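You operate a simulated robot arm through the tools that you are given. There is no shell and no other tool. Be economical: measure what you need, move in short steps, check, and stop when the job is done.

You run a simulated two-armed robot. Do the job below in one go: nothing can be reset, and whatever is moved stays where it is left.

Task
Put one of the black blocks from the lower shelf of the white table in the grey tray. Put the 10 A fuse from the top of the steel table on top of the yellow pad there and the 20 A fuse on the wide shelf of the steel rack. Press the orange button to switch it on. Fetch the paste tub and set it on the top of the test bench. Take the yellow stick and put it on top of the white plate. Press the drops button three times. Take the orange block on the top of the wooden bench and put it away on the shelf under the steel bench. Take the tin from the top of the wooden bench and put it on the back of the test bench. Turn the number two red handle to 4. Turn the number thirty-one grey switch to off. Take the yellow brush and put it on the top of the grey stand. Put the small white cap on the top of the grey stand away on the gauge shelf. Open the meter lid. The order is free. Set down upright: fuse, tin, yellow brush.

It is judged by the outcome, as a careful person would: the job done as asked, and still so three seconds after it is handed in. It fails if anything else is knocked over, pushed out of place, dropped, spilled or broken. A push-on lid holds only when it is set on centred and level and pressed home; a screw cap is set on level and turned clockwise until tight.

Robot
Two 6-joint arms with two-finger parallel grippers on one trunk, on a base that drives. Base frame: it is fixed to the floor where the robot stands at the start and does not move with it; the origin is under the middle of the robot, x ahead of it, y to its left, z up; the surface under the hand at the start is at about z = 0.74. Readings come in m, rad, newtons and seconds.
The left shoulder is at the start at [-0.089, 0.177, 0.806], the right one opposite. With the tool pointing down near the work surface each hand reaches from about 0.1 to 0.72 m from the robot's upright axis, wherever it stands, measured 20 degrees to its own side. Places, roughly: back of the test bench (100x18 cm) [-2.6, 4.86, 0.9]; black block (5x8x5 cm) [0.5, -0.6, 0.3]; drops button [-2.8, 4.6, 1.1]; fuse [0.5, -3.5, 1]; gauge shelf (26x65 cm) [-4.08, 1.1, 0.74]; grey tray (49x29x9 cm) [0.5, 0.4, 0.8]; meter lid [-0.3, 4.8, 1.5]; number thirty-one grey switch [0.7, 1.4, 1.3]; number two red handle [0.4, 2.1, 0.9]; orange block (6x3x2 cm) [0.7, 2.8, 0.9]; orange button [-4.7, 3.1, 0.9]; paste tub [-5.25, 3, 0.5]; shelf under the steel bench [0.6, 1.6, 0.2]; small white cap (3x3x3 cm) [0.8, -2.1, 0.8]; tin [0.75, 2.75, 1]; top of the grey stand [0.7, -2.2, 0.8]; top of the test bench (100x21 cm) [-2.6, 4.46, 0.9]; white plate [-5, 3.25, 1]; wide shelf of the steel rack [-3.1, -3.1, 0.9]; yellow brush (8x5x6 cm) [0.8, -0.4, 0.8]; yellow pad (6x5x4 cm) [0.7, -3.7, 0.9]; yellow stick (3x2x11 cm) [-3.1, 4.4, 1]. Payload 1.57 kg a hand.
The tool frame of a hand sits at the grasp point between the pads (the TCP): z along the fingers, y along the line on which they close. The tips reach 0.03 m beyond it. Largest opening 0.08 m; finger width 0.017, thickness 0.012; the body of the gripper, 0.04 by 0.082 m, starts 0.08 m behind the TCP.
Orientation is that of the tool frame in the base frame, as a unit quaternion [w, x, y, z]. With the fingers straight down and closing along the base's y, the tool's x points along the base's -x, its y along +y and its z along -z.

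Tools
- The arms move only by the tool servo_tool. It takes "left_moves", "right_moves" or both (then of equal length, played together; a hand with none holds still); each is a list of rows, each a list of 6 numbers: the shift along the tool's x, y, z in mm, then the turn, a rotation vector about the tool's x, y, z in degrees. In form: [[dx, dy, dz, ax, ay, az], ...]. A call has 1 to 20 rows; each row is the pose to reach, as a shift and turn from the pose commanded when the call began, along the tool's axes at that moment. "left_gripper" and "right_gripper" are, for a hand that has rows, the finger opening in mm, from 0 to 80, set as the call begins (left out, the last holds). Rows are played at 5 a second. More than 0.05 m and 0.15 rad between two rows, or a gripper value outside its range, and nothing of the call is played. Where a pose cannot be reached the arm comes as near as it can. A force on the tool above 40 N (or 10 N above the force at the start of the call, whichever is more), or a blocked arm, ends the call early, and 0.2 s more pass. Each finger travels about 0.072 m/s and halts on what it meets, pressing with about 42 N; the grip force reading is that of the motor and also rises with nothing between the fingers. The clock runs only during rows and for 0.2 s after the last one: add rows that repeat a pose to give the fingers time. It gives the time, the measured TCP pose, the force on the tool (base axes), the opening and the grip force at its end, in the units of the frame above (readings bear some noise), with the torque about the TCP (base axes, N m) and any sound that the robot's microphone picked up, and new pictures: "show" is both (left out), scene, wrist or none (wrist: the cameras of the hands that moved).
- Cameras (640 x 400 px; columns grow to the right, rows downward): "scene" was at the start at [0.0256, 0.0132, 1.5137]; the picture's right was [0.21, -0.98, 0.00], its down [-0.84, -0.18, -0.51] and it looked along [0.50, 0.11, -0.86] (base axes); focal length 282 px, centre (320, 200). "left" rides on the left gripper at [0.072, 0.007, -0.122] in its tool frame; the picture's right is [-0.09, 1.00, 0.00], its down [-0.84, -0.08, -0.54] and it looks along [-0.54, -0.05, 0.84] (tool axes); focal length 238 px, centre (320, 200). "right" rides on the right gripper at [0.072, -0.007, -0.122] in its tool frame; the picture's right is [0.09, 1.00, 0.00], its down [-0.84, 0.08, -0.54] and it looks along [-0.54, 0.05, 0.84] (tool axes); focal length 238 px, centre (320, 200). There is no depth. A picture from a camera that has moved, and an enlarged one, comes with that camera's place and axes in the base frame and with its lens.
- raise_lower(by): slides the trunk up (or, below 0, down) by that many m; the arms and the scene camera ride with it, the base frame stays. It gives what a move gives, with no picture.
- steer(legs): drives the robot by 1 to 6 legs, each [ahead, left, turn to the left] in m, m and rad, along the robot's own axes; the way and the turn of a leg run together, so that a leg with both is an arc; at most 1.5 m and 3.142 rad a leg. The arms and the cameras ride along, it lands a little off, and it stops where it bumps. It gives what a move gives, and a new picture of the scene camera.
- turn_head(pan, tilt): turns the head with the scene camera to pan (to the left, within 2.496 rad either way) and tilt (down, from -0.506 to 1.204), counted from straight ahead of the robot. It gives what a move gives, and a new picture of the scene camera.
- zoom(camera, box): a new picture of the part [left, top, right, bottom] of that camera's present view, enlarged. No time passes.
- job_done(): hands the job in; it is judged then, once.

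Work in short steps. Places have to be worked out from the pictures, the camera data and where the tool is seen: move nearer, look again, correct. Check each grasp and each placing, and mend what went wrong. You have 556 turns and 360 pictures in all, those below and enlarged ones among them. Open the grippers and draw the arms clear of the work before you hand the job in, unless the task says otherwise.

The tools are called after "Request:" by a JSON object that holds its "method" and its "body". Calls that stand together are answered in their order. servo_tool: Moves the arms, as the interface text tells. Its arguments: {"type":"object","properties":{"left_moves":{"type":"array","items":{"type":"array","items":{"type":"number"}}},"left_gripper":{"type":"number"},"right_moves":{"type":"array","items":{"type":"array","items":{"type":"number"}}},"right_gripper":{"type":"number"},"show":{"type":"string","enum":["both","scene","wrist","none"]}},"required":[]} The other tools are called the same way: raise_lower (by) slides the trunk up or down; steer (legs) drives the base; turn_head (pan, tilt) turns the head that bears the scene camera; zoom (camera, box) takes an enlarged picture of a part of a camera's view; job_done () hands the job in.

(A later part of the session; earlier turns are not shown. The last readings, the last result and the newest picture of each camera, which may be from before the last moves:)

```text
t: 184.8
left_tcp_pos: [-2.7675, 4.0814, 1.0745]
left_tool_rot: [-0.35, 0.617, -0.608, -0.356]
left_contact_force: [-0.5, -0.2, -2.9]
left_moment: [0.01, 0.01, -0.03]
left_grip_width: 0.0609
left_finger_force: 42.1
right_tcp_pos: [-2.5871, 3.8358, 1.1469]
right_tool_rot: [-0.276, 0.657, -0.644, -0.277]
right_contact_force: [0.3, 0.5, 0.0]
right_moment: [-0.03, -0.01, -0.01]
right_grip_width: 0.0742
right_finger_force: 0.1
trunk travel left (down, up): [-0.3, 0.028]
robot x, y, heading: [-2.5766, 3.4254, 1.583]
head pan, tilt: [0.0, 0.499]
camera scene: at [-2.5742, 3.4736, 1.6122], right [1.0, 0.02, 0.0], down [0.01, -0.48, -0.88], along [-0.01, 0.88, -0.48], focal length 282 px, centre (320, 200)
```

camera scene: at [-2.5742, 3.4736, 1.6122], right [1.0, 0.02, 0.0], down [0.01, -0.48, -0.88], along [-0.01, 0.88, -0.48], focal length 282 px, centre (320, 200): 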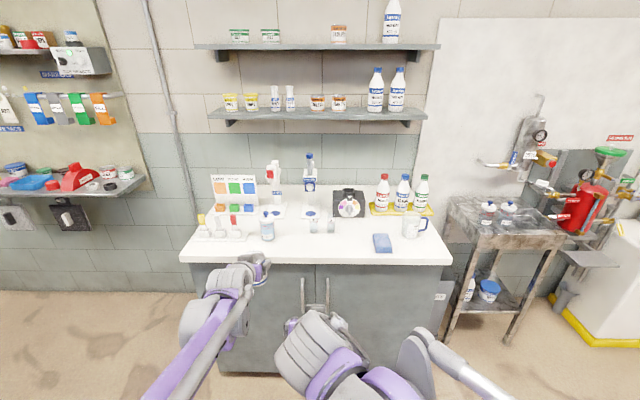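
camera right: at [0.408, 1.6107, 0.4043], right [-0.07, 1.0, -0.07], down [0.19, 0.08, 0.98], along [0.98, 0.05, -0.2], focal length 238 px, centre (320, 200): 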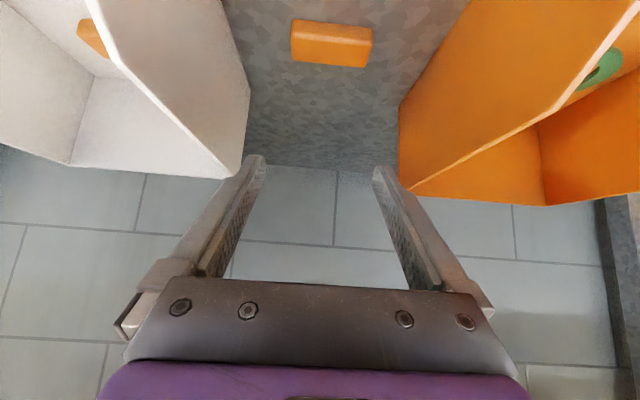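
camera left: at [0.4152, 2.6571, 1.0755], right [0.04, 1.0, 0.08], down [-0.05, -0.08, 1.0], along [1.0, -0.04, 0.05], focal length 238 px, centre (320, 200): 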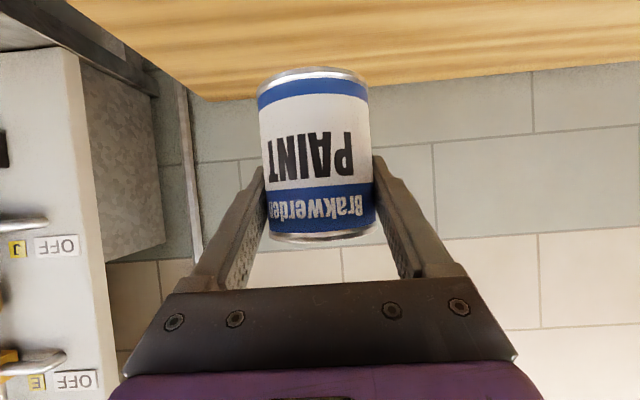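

Request:
{"method": "zoom", "body": {"camera": "scene", "box": [170, 140, 330, 240]}}

Request:
{"method": "zoom", "body": {"camera": "scene", "box": [300, 160, 460, 260]}}

```text
4.00 times, centred on (250, 190) of scene
camera zoom: at [-2.5742, 3.4736, 1.6122], right [1.0, 0.02, 0.0], down [0.01, -0.48, -0.88], along [-0.01, 0.88, -0.48], focal length 1129 px, centre (600, 240)
```

zoom: 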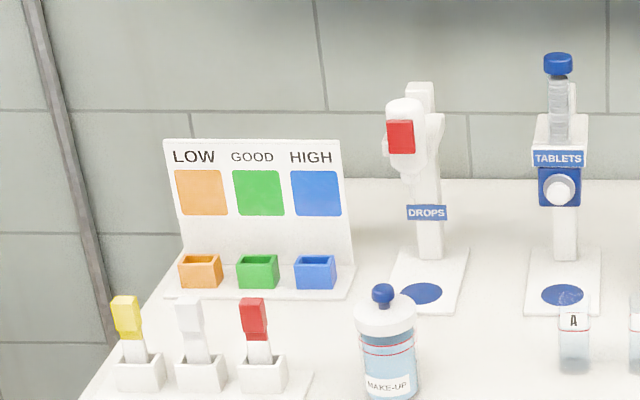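

```text
4.00 times, centred on (380, 210) of scene
camera zoom: at [-2.5742, 3.4736, 1.6122], right [1.0, 0.02, 0.0], down [0.01, -0.48, -0.88], along [-0.01, 0.88, -0.48], focal length 1129 px, centre (80, 160)
```

zoom: 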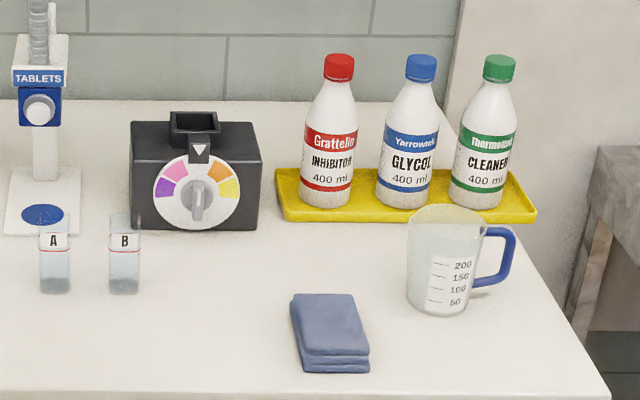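

The rear strip behind the comparator (x≈-2.44, y≈4.87) is free, but needs a steeper hand. I'll set the tin briefly on the free front at (-2.44,4.44) and regrasp. I drive there.

Request:
{"method": "steer", "body": {"legs": [[0, -0.325, -0.012], [0.34, 0, 0]]}}

Request:
{"method": "servo_tool", "body": {"left_moves": [[20, 0, 12, 0, 0, 0], [40, 0, 23, 0, 0, 0]], "show": "wrist"}}

```text
t: 190.1
left_tcp_pos: [-2.4359, 4.4259, 1.0739]
left_tool_rot: [-0.353, 0.613, -0.612, -0.354]
left_contact_force: [0.3, 1.6, -3.1]
left_moment: [0.02, 0.02, -0.02]
left_grip_width: 0.061
left_finger_force: 42.0
right_tcp_pos: [-2.258, 4.1787, 1.1469]
right_tool_rot: [-0.276, 0.654, -0.648, -0.275]
right_contact_force: [-0.6, -0.7, -0.6]
right_moment: [0.01, 0.02, 0.0]
right_grip_width: 0.074
right_finger_force: 0.0
trunk travel left (down, up): [-0.3, 0.028]
robot x, y, heading: [-2.2464, 3.7688, 1.574]
head pan, tilt: [0.0, 0.499]
camera scene: at [-2.2495, 3.816, 1.612], right [1.0, 0.0, 0.0], down [0.0, -0.48, -0.88], along [0.0, 0.88, -0.48], focal length 282 px, centre (320, 200)
```

scene: 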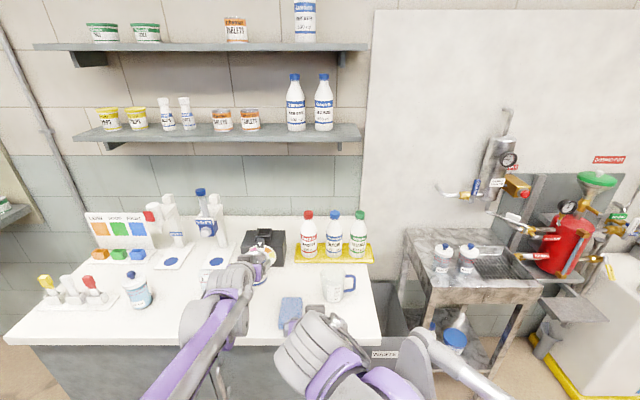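

```text
t: 190.7
left_tcp_pos: [-2.4355, 4.4263, 1.0287]
left_tool_rot: [-0.352, 0.613, -0.612, -0.353]
left_contact_force: [0.1, 0.5, -3.5]
left_moment: [0.02, -0.01, 0.01]
left_grip_width: 0.0609
left_finger_force: 41.8
right_tcp_pos: [-2.257, 4.1794, 1.1469]
right_tool_rot: [-0.277, 0.653, -0.649, -0.275]
right_contact_force: [0.3, 0.0, 0.1]
right_moment: [-0.03, 0.03, -0.04]
right_grip_width: 0.0739
right_finger_force: 0.0
trunk travel left (down, up): [-0.3, 0.028]
robot x, y, heading: [-2.246, 3.7695, 1.571]
head pan, tilt: [0.0, 0.499]
camera left: at [-2.4402, 4.2854, 1.0278], right [-1.0, 0.04, 0.08], down [0.08, -0.05, 1.0], along [0.05, 1.0, 0.05], focal length 238 px, centre (320, 200)
```

left: 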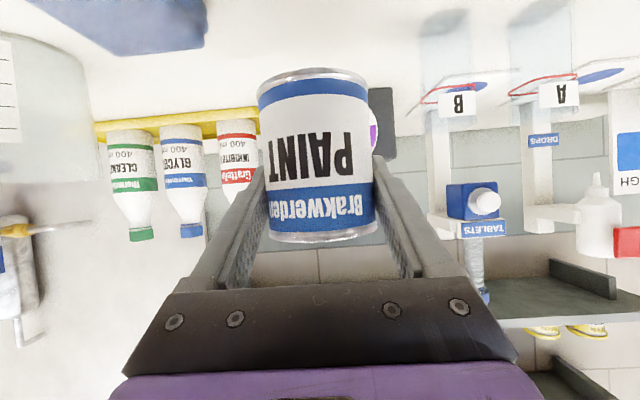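

The spot is clear. I lower the tin with fine steps at the end.

Request:
{"method": "servo_tool", "body": {"left_moves": [[30, 0, 17, 0, 0, 0], [60, 0, 35, 0, 0, 0], [68, 0, 39, 0, 0, 0], [73, 0, 42, 0, 0, 0], [77, 0, 44, 0, 0, 0], [80, 0, 46, 0, 0, 0], [83, 0, 48, 0, 0, 0], [86, 0, 50, 0, 0, 0]], "show": "wrist"}}

```text
t: 192.5
left_tcp_pos: [-2.4345, 4.4254, 0.9328]
left_tool_rot: [0.355, -0.611, 0.612, 0.355]
left_contact_force: [0.0, -2.8, 34.3]
left_moment: [0.03, -0.03, 0.05]
left_grip_width: 0.0613
left_finger_force: 41.5
right_tcp_pos: [-2.2562, 4.1755, 1.1488]
right_tool_rot: [-0.279, 0.652, -0.649, -0.276]
right_contact_force: [-0.2, 0.6, 0.9]
right_moment: [0.0, 0.04, -0.01]
right_grip_width: 0.0741
right_finger_force: 0.1
trunk travel left (down, up): [-0.3, 0.028]
robot x, y, heading: [-2.2495, 3.7715, 1.572]
head pan, tilt: [0.0, 0.499]
camera left: at [-2.4395, 4.2837, 0.9315], right [-1.0, 0.04, 0.08], down [0.08, -0.06, 1.0], along [0.05, 1.0, 0.05], focal length 238 px, centre (320, 200)
```

left: 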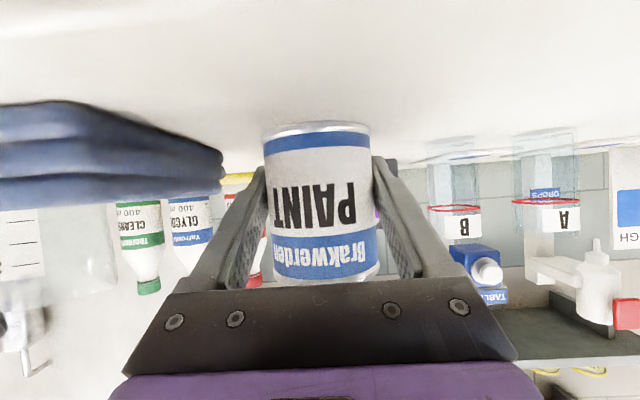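

Tin stands on the bench. I release, withdraw, and re-tilt the hand to 20° above the tin.

Request:
{"method": "servo_tool", "body": {"left_moves": [[0, 0, 0, 0, 0, 0], [0, 0, 0, 0, 0, 0], [0, 0, -40, 0, 0, 0], [0, 0, -85, 0, 0, 0], [0, 0, -130, 0, 0, 0]], "left_gripper": 80, "show": "none"}}

Request:
{"method": "servo_tool", "body": {"left_moves": [[-20, 0, 0, 0, 8, 0], [-40, 0, 8, 0, 16, 0], [-60, 0, 16, 0, 24, 0], [-85, 0, 28, 0, 32, 0], [-106, 0, 39, 0, 40, 0]], "show": "wrist"}}

```text
t: 193.7
left_tcp_pos: [-2.4353, 4.3128, 0.9958]
left_tool_rot: [-0.354, 0.613, -0.612, -0.354]
left_contact_force: [-1.2, -0.2, -0.5]
left_moment: [-0.05, 0.0, -0.01]
left_grip_width: 0.08
left_finger_force: 0.0
right_tcp_pos: [-2.2579, 4.1768, 1.1468]
right_tool_rot: [-0.278, 0.653, -0.648, -0.276]
right_contact_force: [0.1, -0.3, 0.2]
right_moment: [0.03, 0.03, 0.0]
right_grip_width: 0.074
right_finger_force: 0.1
trunk travel left (down, up): [-0.3, 0.028]
robot x, y, heading: [-2.249, 3.7698, 1.575]
head pan, tilt: [0.0, 0.499]
```

```text
t: 194.9
left_tcp_pos: [-2.4358, 4.4025, 1.0656]
left_tool_rot: [-0.12, 0.698, -0.696, -0.122]
left_contact_force: [1.0, -0.4, -0.3]
left_moment: [-0.03, 0.01, 0.0]
left_grip_width: 0.0799
left_finger_force: 0.0
right_tcp_pos: [-2.2574, 4.1784, 1.1479]
right_tool_rot: [-0.277, 0.654, -0.649, -0.275]
right_contact_force: [-0.4, 0.7, -0.3]
right_moment: [-0.02, -0.01, -0.02]
right_grip_width: 0.0741
right_finger_force: 0.1
trunk travel left (down, up): [-0.3, 0.028]
robot x, y, heading: [-2.2501, 3.7668, 1.574]
head pan, tilt: [0.0, 0.499]
camera left: at [-2.4399, 4.2938, 1.1574], right [-1.0, 0.08, 0.03], down [0.08, 0.6, 0.79], along [0.05, 0.79, -0.61], focal length 238 px, centre (320, 200)
```

left: 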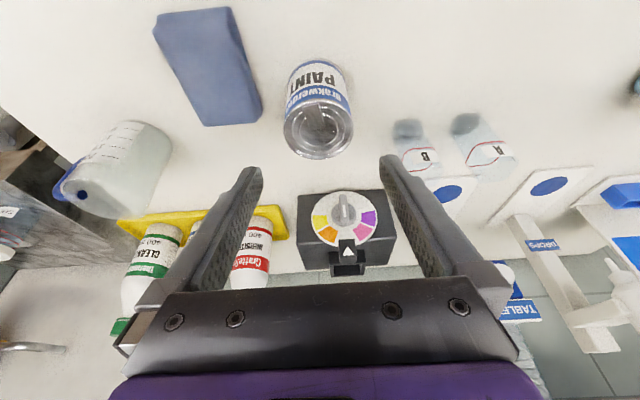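

Tin seen at (-2.432,4.435). I descend over it and grip.

Request:
{"method": "servo_tool", "body": {"left_moves": [[3, -2, 40, 0, 0, 0], [7, -3, 80, 0, 0, 0], [12, -3, 122, 0, 0, 0]], "show": "wrist"}}

```text
t: 195.7
left_tcp_pos: [-2.4329, 4.4323, 0.947]
left_tool_rot: [-0.122, 0.697, -0.696, -0.122]
left_contact_force: [0.0, 0.7, -1.3]
left_moment: [0.03, 0.01, 0.01]
left_grip_width: 0.0797
left_finger_force: 0.0
right_tcp_pos: [-2.2576, 4.1795, 1.1479]
right_tool_rot: [-0.277, 0.653, -0.649, -0.275]
right_contact_force: [0.1, 0.4, 0.0]
right_moment: [0.03, 0.02, 0.0]
right_grip_width: 0.0741
right_finger_force: 0.0
trunk travel left (down, up): [-0.3, 0.028]
robot x, y, heading: [-2.2479, 3.767, 1.577]
head pan, tilt: [0.0, 0.499]
camera left: at [-2.4373, 4.3234, 1.0378], right [-1.0, 0.08, 0.03], down [0.08, 0.6, 0.79], along [0.05, 0.79, -0.61], focal length 238 px, centre (320, 200)
```

left: 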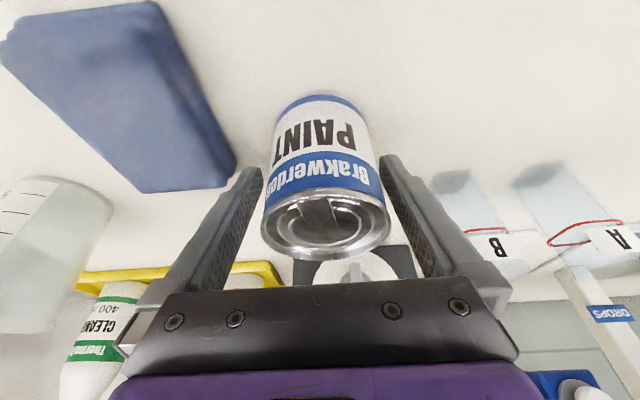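

I grip and lift by 0.2 m.

Request:
{"method": "servo_tool", "body": {"left_moves": [[0, 0, 0, 0, 0, 0], [0, 0, 0, 0, 0, 0], [0, 0, 0, 0, 0, 0]], "left_gripper": 40, "show": "none"}}

Request:
{"method": "servo_tool", "body": {"left_moves": [[-14, 0, -38, 0, 0, 0], [-28, 0, -76, 0, 0, 0], [-42, 0, -114, 0, 0, 0], [-56, 0, -152, 0, 0, 0], [-70, 0, -190, 0, 0, 0]], "show": "both"}}

```text
t: 196.5
left_tcp_pos: [-2.4322, 4.431, 0.9471]
left_tool_rot: [-0.123, 0.696, -0.696, -0.123]
left_contact_force: [0.2, -0.6, 0.3]
left_moment: [0.02, -0.07, -0.01]
left_grip_width: 0.0608
left_finger_force: 42.6
right_tcp_pos: [-2.2581, 4.1791, 1.1469]
right_tool_rot: [-0.277, 0.653, -0.649, -0.275]
right_contact_force: [0.2, 0.3, 0.4]
right_moment: [-0.03, -0.01, 0.0]
right_grip_width: 0.074
right_finger_force: 0.1
trunk travel left (down, up): [-0.3, 0.028]
robot x, y, heading: [-2.2493, 3.7645, 1.574]
head pan, tilt: [0.0, 0.499]
```

```text
t: 197.7
left_tcp_pos: [-2.4324, 4.4323, 1.1512]
left_tool_rot: [-0.123, 0.697, -0.696, -0.123]
left_contact_force: [0.1, 0.0, -3.2]
left_moment: [0.0, 0.02, 0.01]
left_grip_width: 0.0609
left_finger_force: 42.0
right_tcp_pos: [-2.2578, 4.1795, 1.1457]
right_tool_rot: [-0.276, 0.654, -0.649, -0.275]
right_contact_force: [0.3, 0.0, -0.6]
right_moment: [-0.02, 0.02, 0.02]
right_grip_width: 0.0739
right_finger_force: 0.1
trunk travel left (down, up): [-0.3, 0.028]
robot x, y, heading: [-2.2471, 3.7655, 1.573]
head pan, tilt: [0.0, 0.499]
camera scene: at [-2.2494, 3.8162, 1.6122], right [1.0, 0.0, 0.0], down [0.0, -0.48, -0.88], along [0.0, 0.88, -0.48], focal length 282 px, centre (320, 200)
camera left: at [-2.4375, 4.3233, 1.2415], right [-1.0, 0.08, 0.03], down [0.08, 0.6, 0.8], along [0.05, 0.79, -0.61], focal length 238 px, centre (320, 200)
```

scene: 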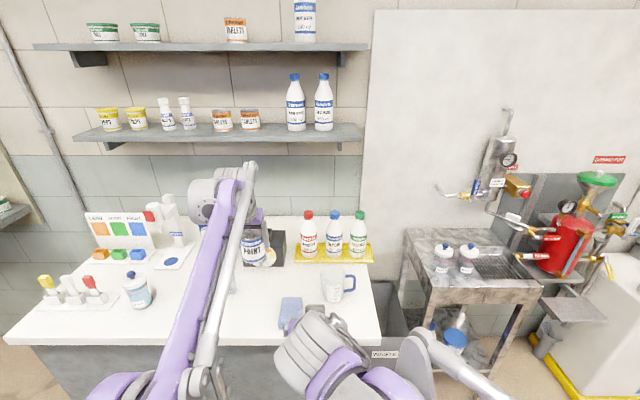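
left: 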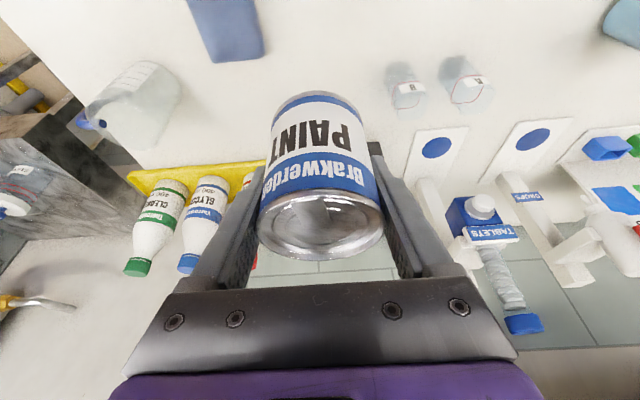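

The tin is held. A wall shelf (front y≈4.88, bottom z≈1.28) limits height, so I keep TCP near z=1.12. I retract the right hand and drive ahead 0.3.

Request:
{"method": "servo_tool", "body": {"left_moves": [[2, 0, 7, 0, 0, 0], [4, 0, 14, 0, 0, 0], [7, 0, 21, 0, 0, 0], [10, 0, 28, 0, 0, 0], [10, 0, 28, 0, 0, 0]], "right_moves": [[21, 0, -35, 0, 0, 0], [42, 0, -70, 0, 0, 0], [63, 0, -105, 0, 0, 0], [84, 0, -140, 0, 0, 0], [105, 0, -177, 0, 0, 0]], "show": "none"}}

Request:
{"method": "steer", "body": {"legs": [[0.3, 0, 0]]}}

Request:
{"method": "servo_tool", "body": {"left_moves": [[0, 0, 0, 0, 0, 0]], "show": "wrist"}}

```text
t: 198.9
left_tcp_pos: [-2.4319, 4.4327, 1.1198]
left_tool_rot: [-0.122, 0.697, -0.696, -0.123]
left_contact_force: [0.0, 0.5, -2.9]
left_moment: [-0.02, 0.0, -0.03]
left_grip_width: 0.0609
left_finger_force: 42.4
right_tcp_pos: [-2.2572, 3.9784, 1.1958]
right_tool_rot: [-0.278, 0.652, -0.649, -0.275]
right_contact_force: [-0.1, -0.2, -0.1]
right_moment: [-0.05, 0.01, 0.01]
right_grip_width: 0.0743
right_finger_force: 0.1
trunk travel left (down, up): [-0.3, 0.028]
robot x, y, heading: [-2.2469, 3.7649, 1.566]
head pan, tilt: [0.0, 0.499]
```

```text
t: 200.9
left_tcp_pos: [-2.4349, 4.7308, 1.1207]
left_tool_rot: [-0.122, 0.698, -0.695, -0.124]
left_contact_force: [-0.7, 1.2, -2.7]
left_moment: [0.04, 0.02, 0.0]
left_grip_width: 0.0608
left_finger_force: 42.0
right_tcp_pos: [-2.2569, 4.2799, 1.1953]
right_tool_rot: [-0.277, 0.654, -0.648, -0.276]
right_contact_force: [0.9, -0.4, -0.3]
right_moment: [0.02, -0.01, 0.01]
right_grip_width: 0.0743
right_finger_force: 0.0
trunk travel left (down, up): [-0.3, 0.028]
robot x, y, heading: [-2.252, 4.0663, 1.578]
head pan, tilt: [0.0, 0.499]
camera scene: at [-2.2504, 4.1156, 1.612], right [1.0, 0.0, 0.0], down [0.0, -0.48, -0.88], along [0.0, 0.88, -0.48], focal length 282 px, centre (320, 200)
```

scene: 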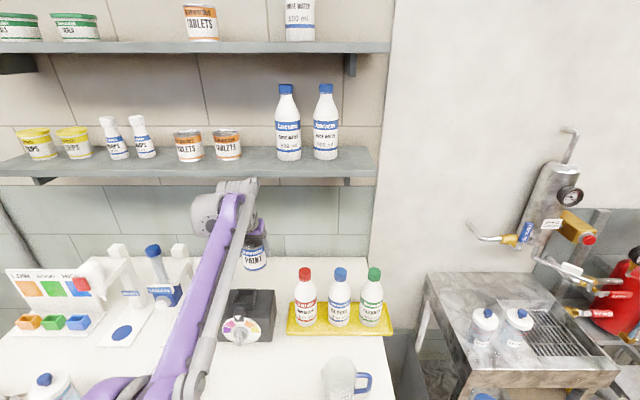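

```text
t: 201.3
left_tcp_pos: [-2.4351, 4.7305, 1.1206]
left_tool_rot: [-0.122, 0.698, -0.695, -0.124]
left_contact_force: [0.1, 0.9, -2.6]
left_moment: [0.03, -0.01, 0.01]
left_grip_width: 0.0608
left_finger_force: 41.7
right_tcp_pos: [-2.2582, 4.2788, 1.1946]
right_tool_rot: [-0.277, 0.653, -0.649, -0.275]
right_contact_force: [-0.1, -0.3, 0.6]
right_moment: [-0.01, -0.02, -0.01]
right_grip_width: 0.074
right_finger_force: 0.0
trunk travel left (down, up): [-0.3, 0.028]
robot x, y, heading: [-2.2503, 4.0688, 1.575]
head pan, tilt: [0.0, 0.499]
camera left: at [-2.4393, 4.622, 1.2118], right [-1.0, 0.08, 0.03], down [0.08, 0.6, 0.8], along [0.05, 0.79, -0.61], focal length 238 px, centre (320, 200)
```

left: 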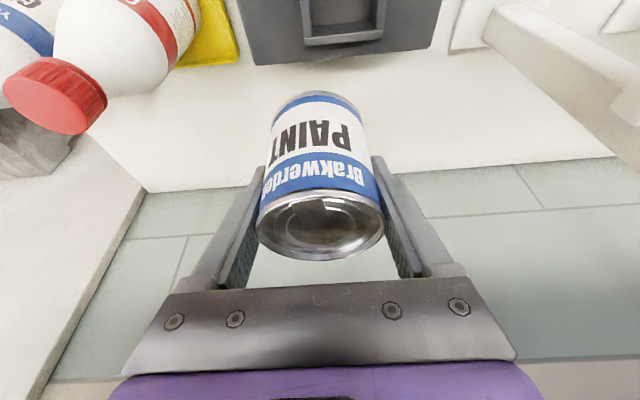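

Comparator's back edge is at y≈4.71. I extend the arm 60 mm and drive 60 mm further.

Request:
{"method": "steer", "body": {"legs": [[0.06, 0, 0]]}}

Request:
{"method": "servo_tool", "body": {"left_moves": [[-28, 0, 10, 0, 0, 0], [-56, 0, 20, 0, 0, 0]], "show": "wrist"}}

```text
t: 202.2
left_tcp_pos: [-2.4338, 4.7456, 1.119]
left_tool_rot: [-0.121, 0.698, -0.696, -0.122]
left_contact_force: [1.1, 0.5, -2.4]
left_moment: [0.0, 0.02, 0.01]
left_grip_width: 0.0611
left_finger_force: 41.9
right_tcp_pos: [-2.2588, 4.2937, 1.195]
right_tool_rot: [-0.276, 0.654, -0.649, -0.275]
right_contact_force: [0.3, -0.3, -0.2]
right_moment: [0.0, -0.03, 0.0]
right_grip_width: 0.074
right_finger_force: 0.0
trunk travel left (down, up): [-0.3, 0.028]
robot x, y, heading: [-2.2498, 4.077, 1.574]
head pan, tilt: [0.0, 0.499]
stopped in leg 1: the robot was blocked; the commanded pose is now the measured one
camera scene: at [-2.2507, 4.1311, 1.6122], right [1.0, 0.0, 0.0], down [0.0, -0.48, -0.88], along [0.0, 0.88, -0.48], focal length 282 px, centre (320, 200)
```

scene: 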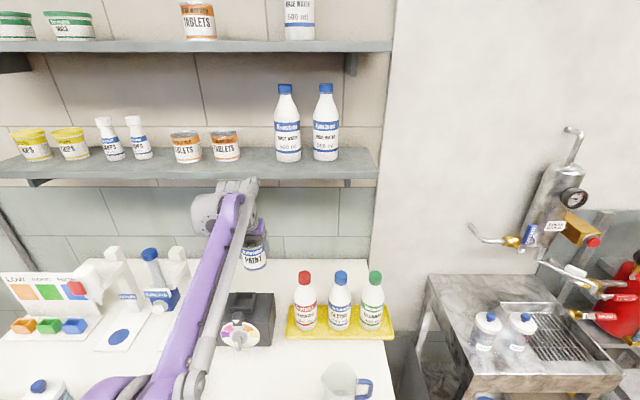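

```text
t: 202.8
left_tcp_pos: [-2.4344, 4.7852, 1.1165]
left_tool_rot: [-0.122, 0.698, -0.695, -0.124]
left_contact_force: [-0.5, 0.1, -2.6]
left_moment: [0.01, 0.01, 0.01]
left_grip_width: 0.0607
left_finger_force: 42.0
left hand out of reach, approached as far as the arm can: row 2
right_tcp_pos: [-2.2582, 4.2904, 1.195]
right_tool_rot: [-0.278, 0.653, -0.649, -0.275]
right_contact_force: [0.5, 0.3, -0.1]
right_moment: [-0.05, -0.01, -0.02]
right_grip_width: 0.0741
right_finger_force: 0.2
trunk travel left (down, up): [-0.3, 0.028]
robot x, y, heading: [-2.252, 4.0767, 1.574]
head pan, tilt: [0.0, 0.499]
camera left: at [-2.4393, 4.6764, 1.2082], right [-1.0, 0.08, 0.03], down [0.08, 0.6, 0.8], along [0.05, 0.79, -0.61], focal length 238 px, centre (320, 200)
```

left: 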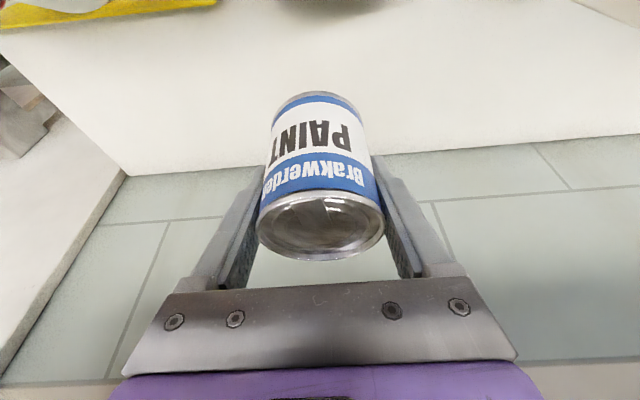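

The base touches the bench front, so I use the arm: as the hand descends, reach grows. I descend while moving ~50 mm forward.

Request:
{"method": "servo_tool", "body": {"left_moves": [[4, 0, 40, 0, 0, 0], [3, 0, 80, 0, 0, 0], [2, 0, 120, 0, 0, 0], [2, 0, 150, 0, 0, 0]], "show": "wrist"}}

```text
t: 203.8
left_tcp_pos: [-2.435, 4.8341, 0.9741]
left_tool_rot: [-0.121, 0.698, -0.695, -0.123]
left_contact_force: [-0.3, -0.5, -2.8]
left_moment: [0.01, -0.01, 0.0]
left_grip_width: 0.0607
left_finger_force: 42.1
right_tcp_pos: [-2.258, 4.2912, 1.1949]
right_tool_rot: [-0.276, 0.654, -0.649, -0.275]
right_contact_force: [-0.1, 0.0, -0.6]
right_moment: [-0.01, -0.03, 0.01]
right_grip_width: 0.074
right_finger_force: 0.0
trunk travel left (down, up): [-0.3, 0.028]
robot x, y, heading: [-2.2492, 4.0728, 1.575]
head pan, tilt: [0.0, 0.499]
camera left: at [-2.4403, 4.7262, 1.0647], right [-1.0, 0.08, 0.03], down [0.08, 0.6, 0.79], along [0.05, 0.79, -0.61], focal length 238 px, centre (320, 200)
```

left: 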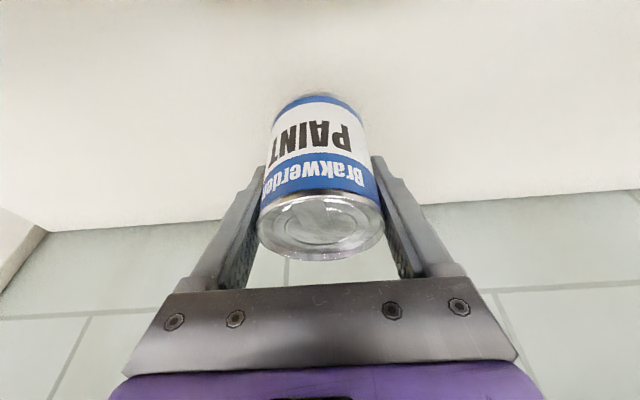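

y=4.834 is within the back strip. I lower the last ~27 mm in fine steps.

Request:
{"method": "servo_tool", "body": {"left_moves": [[0, 0, 14, 0, 0, 0], [0, 0, 22, 0, 0, 0], [1, 0, 25, 0, 0, 0], [2, 0, 28, 0, 0, 0], [3, 0, 31, 0, 0, 0], [4, 0, 34, 0, 0, 0]], "show": "wrist"}}

```text
t: 205.2
left_tcp_pos: [-2.4355, 4.8403, 0.9455]
left_tool_rot: [-0.124, 0.698, -0.694, -0.125]
left_contact_force: [-0.8, 3.3, 34.0]
left_moment: [-0.09, -0.23, 0.01]
left_grip_width: 0.0602
left_finger_force: 42.5
right_tcp_pos: [-2.2573, 4.2887, 1.1962]
right_tool_rot: [-0.277, 0.653, -0.648, -0.277]
right_contact_force: [0.4, 0.3, -1.2]
right_moment: [0.01, 0.0, -0.07]
right_grip_width: 0.0739
right_finger_force: 0.1
trunk travel left (down, up): [-0.3, 0.028]
robot x, y, heading: [-2.2554, 4.0798, 1.578]
head pan, tilt: [0.0, 0.499]
camera left: at [-2.4396, 4.7323, 1.0362], right [-1.0, 0.08, 0.03], down [0.08, 0.6, 0.8], along [0.05, 0.8, -0.6], focal length 238 px, centre (320, 200)
```

left: 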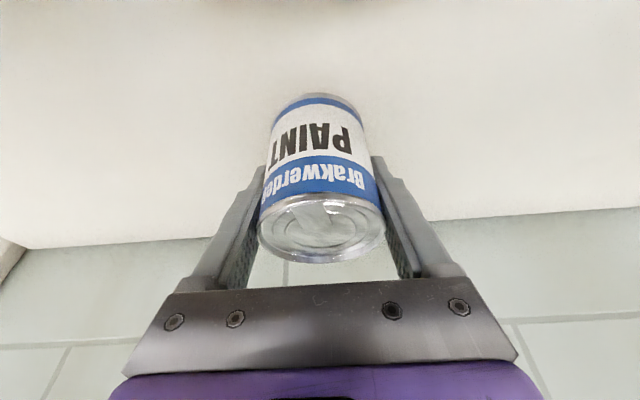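

The tin is down. I release and withdraw up along the tool axis, keeping below the shelf, then back.

Request:
{"method": "servo_tool", "body": {"left_moves": [[0, 0, -1, 0, 0, 0], [0, 0, -1, 0, 0, 0], [0, 0, -40, 0, 0, 0], [0, 0, -85, 0, 0, 0], [0, 0, -130, 0, 0, 0], [30, 0, -160, 0, 0, 0], [70, 0, -180, 0, 0, 0]], "left_gripper": 80, "show": "wrist"}}

```text
t: 206.8
left_tcp_pos: [-2.4346, 4.7128, 1.0862]
left_tool_rot: [-0.122, 0.697, -0.695, -0.124]
left_contact_force: [0.0, 0.1, 0.4]
left_moment: [0.03, 0.01, -0.02]
left_grip_width: 0.0797
left_finger_force: 0.1
right_tcp_pos: [-2.2575, 4.2889, 1.1951]
right_tool_rot: [-0.277, 0.653, -0.648, -0.276]
right_contact_force: [-0.1, 0.5, -0.3]
right_moment: [0.0, 0.0, 0.01]
right_grip_width: 0.0739
right_finger_force: 0.0
trunk travel left (down, up): [-0.3, 0.028]
robot x, y, heading: [-2.247, 4.0787, 1.574]
head pan, tilt: [0.0, 0.499]
camera left: at [-2.4396, 4.6052, 1.1776], right [-1.0, 0.08, 0.03], down [0.08, 0.6, 0.8], along [0.05, 0.79, -0.61], focal length 238 px, centre (320, 200)
```

left: 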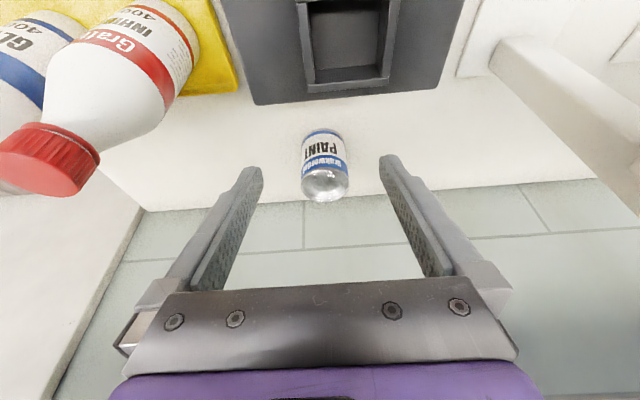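

The tin stands upright at the back. I drive back and sideways to face the drops dispenser and set the left hand horizontal, fingers closed.

Request:
{"method": "steer", "body": {"legs": [[-0.4, 0, 0], [0, 0.37, 0]]}}

Request:
{"method": "servo_tool", "body": {"left_moves": [[0, 0, -10, 0, -8, 0], [0, 0, -20, 0, -16, 0], [0, 0, -30, 0, -24, 0], [0, 0, -40, 0, -32, 0], [0, 0, -50, 0, -40, 0], [0, 0, -60, 0, -48, 0], [0, 0, -60, 0, -56, 0], [0, 0, -60, 0, -64, 0], [0, 0, -60, 0, -70, 0]], "left_gripper": 0, "show": "wrist"}}

Request:
{"method": "zoom", "body": {"camera": "scene", "box": [180, 140, 340, 240]}}

```text
t: 212.7
left_tcp_pos: [-2.7999, 4.3175, 1.0858]
left_tool_rot: [0.122, -0.696, 0.697, 0.124]
left_contact_force: [0.0, 0.1, -0.3]
left_moment: [-0.01, 0.02, 0.05]
left_grip_width: 0.08
left_finger_force: 0.1
right_tcp_pos: [-2.6245, 3.8915, 1.1953]
right_tool_rot: [-0.277, 0.653, -0.649, -0.276]
right_contact_force: [0.7, 1.0, -0.4]
right_moment: [0.01, 0.0, -0.01]
right_grip_width: 0.0741
right_finger_force: 0.2
trunk travel left (down, up): [-0.3, 0.028]
robot x, y, heading: [-2.6212, 3.6787, 1.576]
head pan, tilt: [0.0, 0.499]
camera scene: at [-2.6175, 3.728, 1.6122], right [1.0, 0.0, 0.0], down [0.0, -0.48, -0.88], along [0.0, 0.88, -0.48], focal length 282 px, centre (320, 200)
```

scene: 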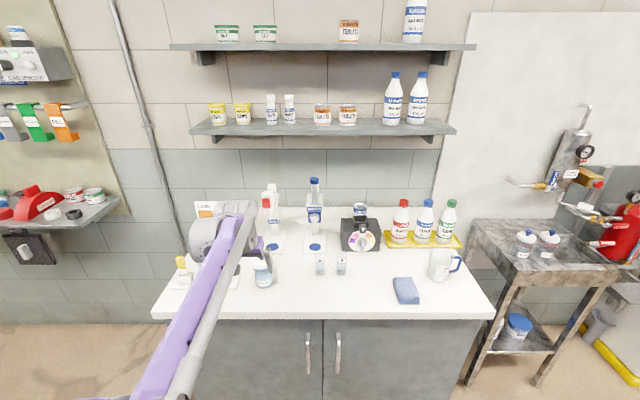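

```text
t: 214.7
left_tcp_pos: [-2.7994, 4.2969, 1.1409]
left_tool_rot: [0.5, -0.499, 0.501, 0.501]
left_contact_force: [0.4, -0.3, -0.3]
left_moment: [-0.02, 0.04, -0.01]
left_grip_width: 0.0
left_finger_force: 21.7
left hand out of reach, approached as far as the arm can: row 8
right_tcp_pos: [-2.6252, 3.8919, 1.1954]
right_tool_rot: [-0.278, 0.652, -0.649, -0.275]
right_contact_force: [0.8, -0.5, -0.2]
right_moment: [-0.02, -0.01, -0.01]
right_grip_width: 0.0742
right_finger_force: 0.0
trunk travel left (down, up): [-0.3, 0.028]
robot x, y, heading: [-2.6148, 3.6791, 1.57]
head pan, tilt: [0.0, 0.499]
camera left: at [-2.8055, 4.1757, 1.0711], right [-1.0, 0.0, 0.09], down [0.08, -0.54, 0.84], along [0.05, 0.84, 0.54], focal length 238 px, centre (320, 200)
```

left: 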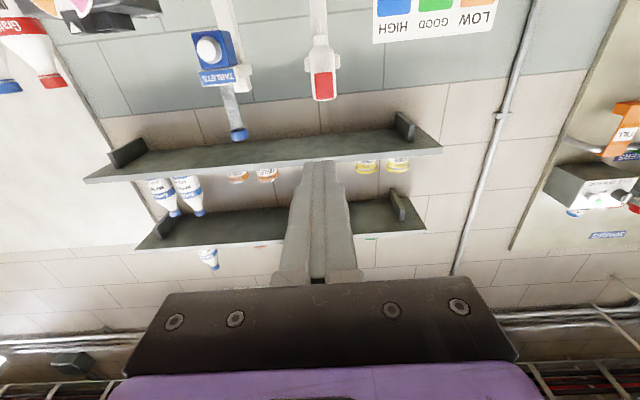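

```text
4.00 times, centred on (260, 190) of scene
camera zoom: at [-2.6177, 3.7286, 1.6121], right [1.0, 0.0, 0.0], down [0.0, -0.48, -0.88], along [0.0, 0.88, -0.48], focal length 1129 px, centre (560, 240)
```

zoom: 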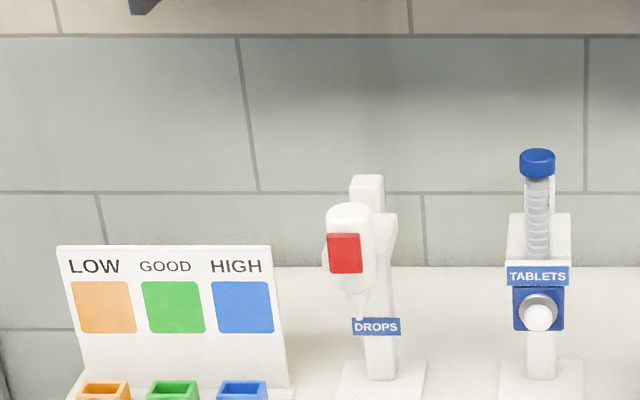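

Button is at (-2.806,4.59,1.126). I align and drive 0.2 ahead.

Request:
{"method": "steer", "body": {"legs": [[0.2, 0, 0]]}}

Request:
{"method": "servo_tool", "body": {"left_moves": [[8, 3, 0, 0, 0, 0], [15, 6, 0, 0, 0, 0]], "show": "wrist"}}

Request:
{"method": "zoom", "body": {"camera": "scene", "box": [160, 160, 320, 260]}}

```text
t: 216.2
left_tcp_pos: [-2.8017, 4.4941, 1.1411]
left_tool_rot: [0.499, -0.5, 0.5, 0.5]
left_contact_force: [0.8, -0.1, 0.6]
left_moment: [0.05, -0.03, -0.03]
left_grip_width: 0.0001
left_finger_force: 20.4
right_tcp_pos: [-2.6256, 4.0871, 1.1941]
right_tool_rot: [-0.278, 0.653, -0.649, -0.275]
right_contact_force: [0.1, 0.0, 0.3]
right_moment: [0.02, 0.0, 0.01]
right_grip_width: 0.074
right_finger_force: 0.1
trunk travel left (down, up): [-0.3, 0.028]
robot x, y, heading: [-2.6214, 3.8777, 1.572]
head pan, tilt: [0.0, 0.499]
camera scene: at [-2.6179, 3.9247, 1.612], right [1.0, 0.0, 0.0], down [0.0, -0.48, -0.88], along [0.0, 0.88, -0.48], focal length 282 px, centre (320, 200)
```

scene: 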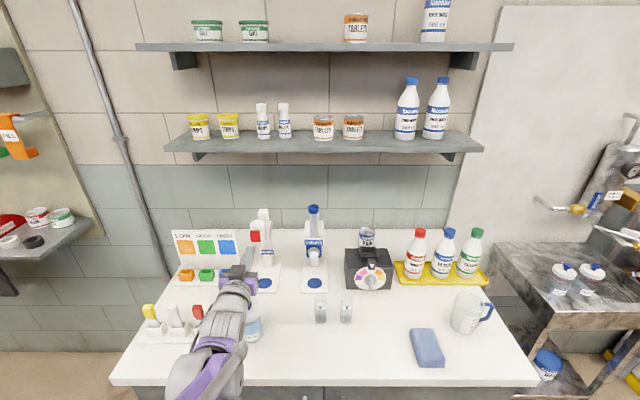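

```text
t: 216.8
left_tcp_pos: [-2.8069, 4.4937, 1.1264]
left_tool_rot: [-0.499, 0.501, -0.5, -0.501]
left_contact_force: [-0.4, 0.1, 0.1]
left_moment: [-0.01, 0.01, 0.02]
left_grip_width: 0.0
left_finger_force: 21.3
right_tcp_pos: [-2.6255, 4.0883, 1.1947]
right_tool_rot: [-0.276, 0.653, -0.649, -0.275]
right_contact_force: [0.1, -0.2, -0.4]
right_moment: [-0.02, 0.01, 0.02]
right_grip_width: 0.0742
right_finger_force: 0.1
trunk travel left (down, up): [-0.3, 0.028]
robot x, y, heading: [-2.6159, 3.8774, 1.575]
head pan, tilt: [0.0, 0.499]
camera left: at [-2.8122, 4.3724, 1.0563], right [-1.0, 0.0, 0.09], down [0.08, -0.54, 0.84], along [0.05, 0.84, 0.54], focal length 238 px, centre (320, 200)
```

left: 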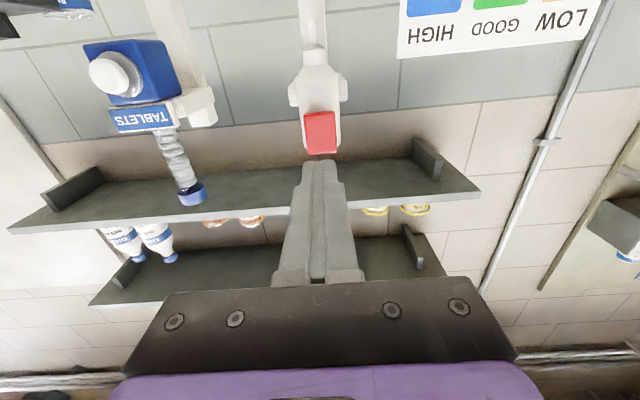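

```text
4.00 times, centred on (240, 210) of scene
camera zoom: at [-2.6179, 3.9255, 1.6122], right [1.0, 0.0, 0.0], down [0.0, -0.48, -0.88], along [0.0, 0.88, -0.48], focal length 1129 px, centre (640, 160)
```

zoom: 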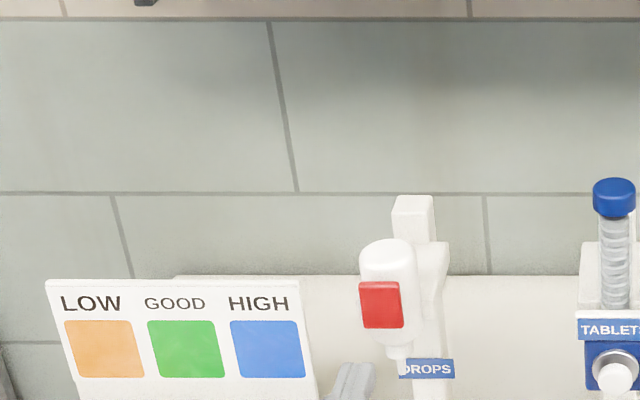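

Aligned. I advance 62 mm, near the button face.

Request:
{"method": "servo_tool", "body": {"left_moves": [[0, 0, 35, 0, 0, 0], [0, 0, 60, 0, 0, 0], [0, 0, 64, 0, 0, 0], [0, 0, 67, 0, 0, 0]], "show": "wrist"}}

```text
t: 217.8
left_tcp_pos: [-2.8062, 4.5616, 1.1262]
left_tool_rot: [-0.498, 0.501, -0.5, -0.501]
left_contact_force: [0.3, -0.4, 0.0]
left_moment: [-0.01, 0.01, -0.04]
left_grip_width: 0.0
left_finger_force: 21.7
right_tcp_pos: [-2.6256, 4.0888, 1.1961]
right_tool_rot: [-0.278, 0.652, -0.649, -0.276]
right_contact_force: [0.1, -0.5, 0.5]
right_moment: [-0.01, 0.0, 0.0]
right_grip_width: 0.0739
right_finger_force: 0.1
trunk travel left (down, up): [-0.3, 0.028]
robot x, y, heading: [-2.6199, 3.8747, 1.57]
head pan, tilt: [0.0, 0.499]
camera left: at [-2.8124, 4.4394, 1.056], right [-1.0, 0.0, 0.09], down [0.08, -0.54, 0.84], along [0.05, 0.84, 0.54], focal length 238 px, centre (320, 200)
```

left: 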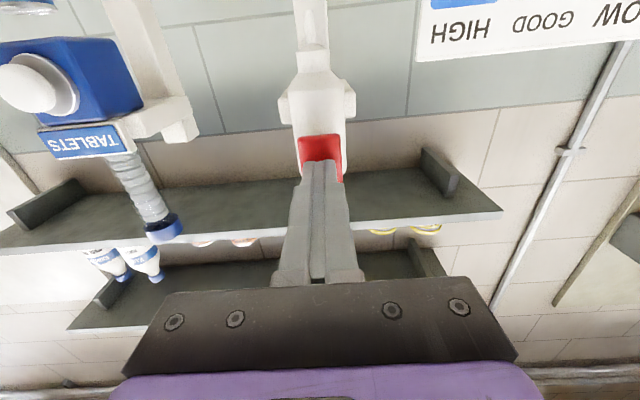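

Tips are almost touching the button. Press 1: advance in 2 mm steps.

Request:
{"method": "servo_tool", "body": {"left_moves": [[0, 0, 2, 0, 0, 0], [0, 0, 4, 0, 0, 0], [0, 0, 6, 0, 0, 0], [0, 0, 8, 0, 0, 0]], "show": "none"}}

```text
t: 218.8
left_tcp_pos: [-2.8089, 4.5679, 1.1275]
left_tool_rot: [0.499, -0.5, 0.5, 0.501]
left_contact_force: [0.8, -1.8, -1.2]
left_moment: [-0.03, -0.02, -0.02]
left_grip_width: 0.0
left_finger_force: 21.6
right_tcp_pos: [-2.6248, 4.0882, 1.195]
right_tool_rot: [-0.278, 0.652, -0.649, -0.276]
right_contact_force: [-0.3, 0.4, 0.7]
right_moment: [-0.01, -0.01, -0.04]
right_grip_width: 0.0735
right_finger_force: 0.0
trunk travel left (down, up): [-0.3, 0.028]
robot x, y, heading: [-2.6188, 3.876, 1.572]
head pan, tilt: [0.0, 0.499]
heard: click
```

A click: one press. I withdraw 14 mm fully, then press the same depth again.

Request:
{"method": "servo_tool", "body": {"left_moves": [[0, 0, -7, 0, 0, 0], [0, 0, -14, 0, 0, 0], [0, 0, -14, 0, 0, 0]], "show": "none"}}

Request:
{"method": "servo_tool", "body": {"left_moves": [[0, 0, 6, 0, 0, 0], [0, 0, 10, 0, 0, 0], [0, 0, 12, 0, 0, 0], [0, 0, 14, 0, 0, 0]], "show": "none"}}

```text
t: 219.7
left_tcp_pos: [-2.8071, 4.5545, 1.1273]
left_tool_rot: [0.498, -0.501, 0.5, 0.501]
left_contact_force: [0.3, 0.1, 0.6]
left_moment: [0.0, 0.0, 0.01]
left_grip_width: 0.0
left_finger_force: 21.0
right_tcp_pos: [-2.6252, 4.0884, 1.1947]
right_tool_rot: [-0.277, 0.652, -0.649, -0.275]
right_contact_force: [-0.1, -0.5, -0.1]
right_moment: [-0.01, 0.02, -0.01]
right_grip_width: 0.0742
right_finger_force: 0.1
trunk travel left (down, up): [-0.3, 0.028]
robot x, y, heading: [-2.6154, 3.8757, 1.575]
head pan, tilt: [0.0, 0.499]
```

```text
t: 220.7
left_tcp_pos: [-2.8092, 4.568, 1.127]
left_tool_rot: [-0.498, 0.501, -0.5, -0.501]
left_contact_force: [0.6, -1.9, -1.1]
left_moment: [-0.02, 0.0, -0.01]
left_grip_width: 0.0001
left_finger_force: 21.4
right_tcp_pos: [-2.6249, 4.0879, 1.1951]
right_tool_rot: [-0.277, 0.653, -0.649, -0.275]
right_contact_force: [-0.7, 0.1, -0.4]
right_moment: [0.01, 0.01, -0.03]
right_grip_width: 0.0741
right_finger_force: 0.0
trunk travel left (down, up): [-0.3, 0.028]
robot x, y, heading: [-2.6144, 3.876, 1.574]
head pan, tilt: [0.0, 0.499]
heard: click
```

Second click. Withdraw and press the third time, then leave.

Request:
{"method": "servo_tool", "body": {"left_moves": [[0, 0, -7, 0, 0, 0], [0, 0, -14, 0, 0, 0], [0, 0, -14, 0, 0, 0]], "show": "none"}}

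Request:
{"method": "servo_tool", "body": {"left_moves": [[0, 0, 6, 0, 0, 0], [0, 0, 10, 0, 0, 0], [0, 0, 12, 0, 0, 0], [0, 0, 14, 0, 0, 0]], "show": "none"}}

Request:
{"method": "servo_tool", "body": {"left_moves": [[0, 0, -14, 0, 0, 0], [0, 0, -50, 0, 0, 0], [0, 0, -95, 0, 0, 0], [0, 0, -140, 0, 0, 0], [0, 0, -180, 0, 0, 0]], "show": "none"}}

Request:
{"method": "zoom", "body": {"camera": "scene", "box": [100, 200, 340, 350]}}

```text
t: 221.4
left_tcp_pos: [-2.8065, 4.5542, 1.1283]
left_tool_rot: [0.499, -0.5, 0.501, 0.5]
left_contact_force: [1.0, 0.0, 0.4]
left_moment: [-0.02, 0.0, 0.01]
left_grip_width: 0.0001
left_finger_force: 21.3
right_tcp_pos: [-2.6248, 4.0876, 1.1954]
right_tool_rot: [-0.277, 0.653, -0.649, -0.275]
right_contact_force: [-0.2, 0.2, -0.6]
right_moment: [0.02, 0.01, 0.02]
right_grip_width: 0.0741
right_finger_force: 0.1
trunk travel left (down, up): [-0.3, 0.028]
robot x, y, heading: [-2.6146, 3.875, 1.571]
head pan, tilt: [0.0, 0.499]
```

```text
t: 222.4
left_tcp_pos: [-2.8071, 4.5675, 1.1265]
left_tool_rot: [0.499, -0.5, 0.501, 0.5]
left_contact_force: [0.6, -1.5, -0.3]
left_moment: [-0.03, 0.02, 0.01]
left_grip_width: 0.0
left_finger_force: 21.3
right_tcp_pos: [-2.625, 4.0877, 1.1948]
right_tool_rot: [-0.277, 0.653, -0.649, -0.276]
right_contact_force: [-0.7, 0.2, -0.2]
right_moment: [0.03, -0.03, -0.04]
right_grip_width: 0.0739
right_finger_force: 0.0
trunk travel left (down, up): [-0.3, 0.028]
robot x, y, heading: [-2.6209, 3.8757, 1.577]
head pan, tilt: [0.0, 0.499]
heard: click
```

```text
t: 223.7
left_tcp_pos: [-2.8073, 4.3865, 1.1277]
left_tool_rot: [0.498, -0.501, 0.499, 0.502]
left_contact_force: [0.6, 0.4, 0.5]
left_moment: [0.02, 0.01, -0.01]
left_grip_width: 0.0
left_finger_force: 21.4
right_tcp_pos: [-2.625, 4.0874, 1.1953]
right_tool_rot: [-0.277, 0.653, -0.649, -0.275]
right_contact_force: [0.5, -0.6, 0.3]
right_moment: [0.01, 0.0, -0.04]
right_grip_width: 0.0741
right_finger_force: 0.1
trunk travel left (down, up): [-0.3, 0.028]
robot x, y, heading: [-2.6154, 3.8754, 1.573]
head pan, tilt: [0.0, 0.499]
```

```text
2.67 times, centred on (220, 275) of scene
camera zoom: at [-2.6178, 3.9232, 1.6121], right [1.0, 0.0, 0.0], down [0.0, -0.48, -0.88], along [0.0, 0.88, -0.48], focal length 752 px, centre (587, 0)
```

zoom: 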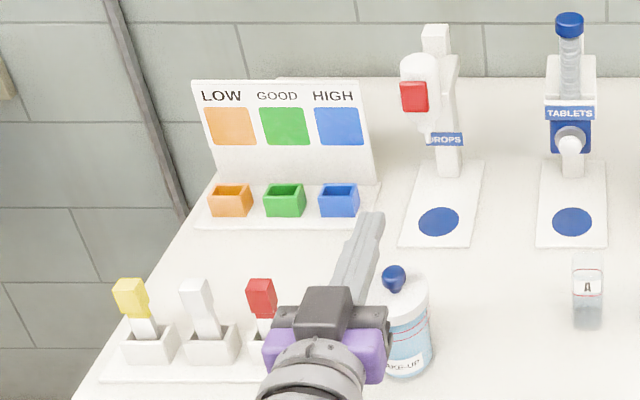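

Three clicks heard. Next, the yellow stick at about (-3.067,4.437, top z≈1.0). I point the left hand down and drive left.

Request:
{"method": "servo_tool", "body": {"left_moves": [[-8, 0, -4, 0, 8, 0], [-16, 0, -8, 0, 16, 0], [-24, 0, -12, 0, 24, 0], [-32, 0, -16, 0, 32, 0], [-40, 0, -20, 0, 40, 0], [-45, 0, -20, 0, 48, 0], [-45, 0, -20, 0, 56, 0], [-45, 0, -20, 0, 64, 0], [-45, 0, -20, 0, 72, 0], [-45, 0, -20, 0, 80, 0], [-45, 0, -20, 0, 88, 0], [-45, 0, -20, 0, 90, 0]], "left_gripper": 70, "show": "none"}}

Request:
{"method": "steer", "body": {"legs": [[0, 0.26, 0]]}}

Request:
{"method": "servo_tool", "body": {"left_moves": [[0, 0, 0, 0, 0, 0]], "show": "wrist"}}

```text
t: 226.2
left_tcp_pos: [-2.8067, 4.3688, 1.1731]
left_tool_rot: [0.001, 0.708, -0.706, 0.0]
left_contact_force: [-0.5, -0.6, 0.0]
left_moment: [-0.03, -0.04, 0.01]
left_grip_width: 0.07
left_finger_force: 0.1
left hand out of reach, approached as far as the arm can: row 1
right_tcp_pos: [-2.6251, 4.0869, 1.1959]
right_tool_rot: [-0.277, 0.653, -0.649, -0.276]
right_contact_force: [-0.1, -0.8, -0.1]
right_moment: [0.01, -0.01, -0.04]
right_grip_width: 0.0741
right_finger_force: 0.1
trunk travel left (down, up): [-0.3, 0.028]
robot x, y, heading: [-2.6172, 3.877, 1.57]
head pan, tilt: [0.0, 0.499]
```

```text
t: 229.1
left_tcp_pos: [-3.0635, 4.3674, 1.1723]
left_tool_rot: [0.002, 0.708, -0.707, -0.001]
left_contact_force: [-0.4, 0.6, 0.7]
left_moment: [0.0, -0.01, 0.01]
left_grip_width: 0.0702
left_finger_force: 0.1
right_tcp_pos: [-2.8828, 4.0875, 1.1948]
right_tool_rot: [-0.277, 0.653, -0.649, -0.276]
right_contact_force: [0.7, 0.0, 0.5]
right_moment: [-0.01, -0.03, 0.0]
right_grip_width: 0.0739
right_finger_force: 0.0
trunk travel left (down, up): [-0.3, 0.028]
robot x, y, heading: [-2.8772, 3.8782, 1.57]
head pan, tilt: [0.0, 0.499]
camera scene: at [-2.8749, 3.9244, 1.6122], right [1.0, 0.0, 0.0], down [0.0, -0.48, -0.88], along [0.0, 0.88, -0.48], focal length 282 px, centre (320, 200)
```

scene: 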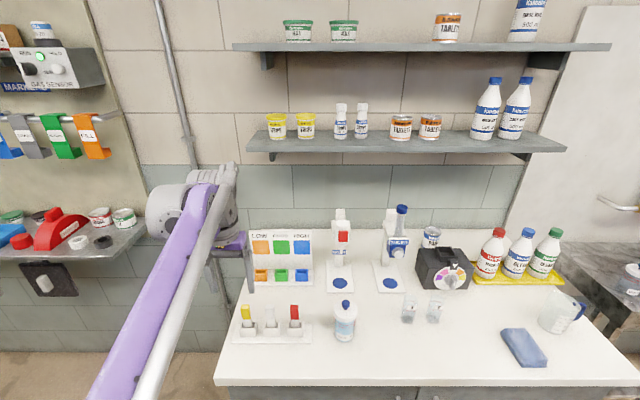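

```text
t: 229.5
left_tcp_pos: [-3.0638, 4.3672, 1.1722]
left_tool_rot: [0.002, 0.707, -0.707, 0.001]
left_contact_force: [-0.4, 0.1, 0.3]
left_moment: [-0.01, -0.01, 0.0]
left_grip_width: 0.0701
left_finger_force: 0.1
right_tcp_pos: [-2.882, 4.0871, 1.1955]
right_tool_rot: [-0.278, 0.652, -0.649, -0.275]
right_contact_force: [0.3, -0.3, 0.7]
right_moment: [0.0, 0.0, -0.02]
right_grip_width: 0.0739
right_finger_force: 0.0
trunk travel left (down, up): [-0.3, 0.028]
robot x, y, heading: [-2.8763, 3.8774, 1.572]
head pan, tilt: [0.0, 0.499]
camera left: at [-3.0683, 4.2968, 1.2956], right [-1.0, 0.09, 0.0], down [0.08, 0.84, 0.54], along [0.05, 0.54, -0.84], focal length 238 px, centre (320, 200)
```

left: 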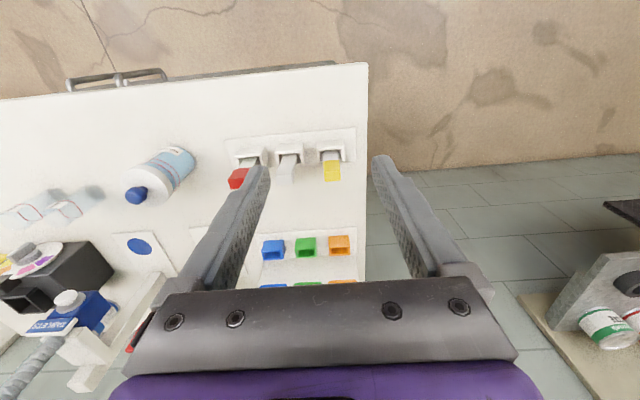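

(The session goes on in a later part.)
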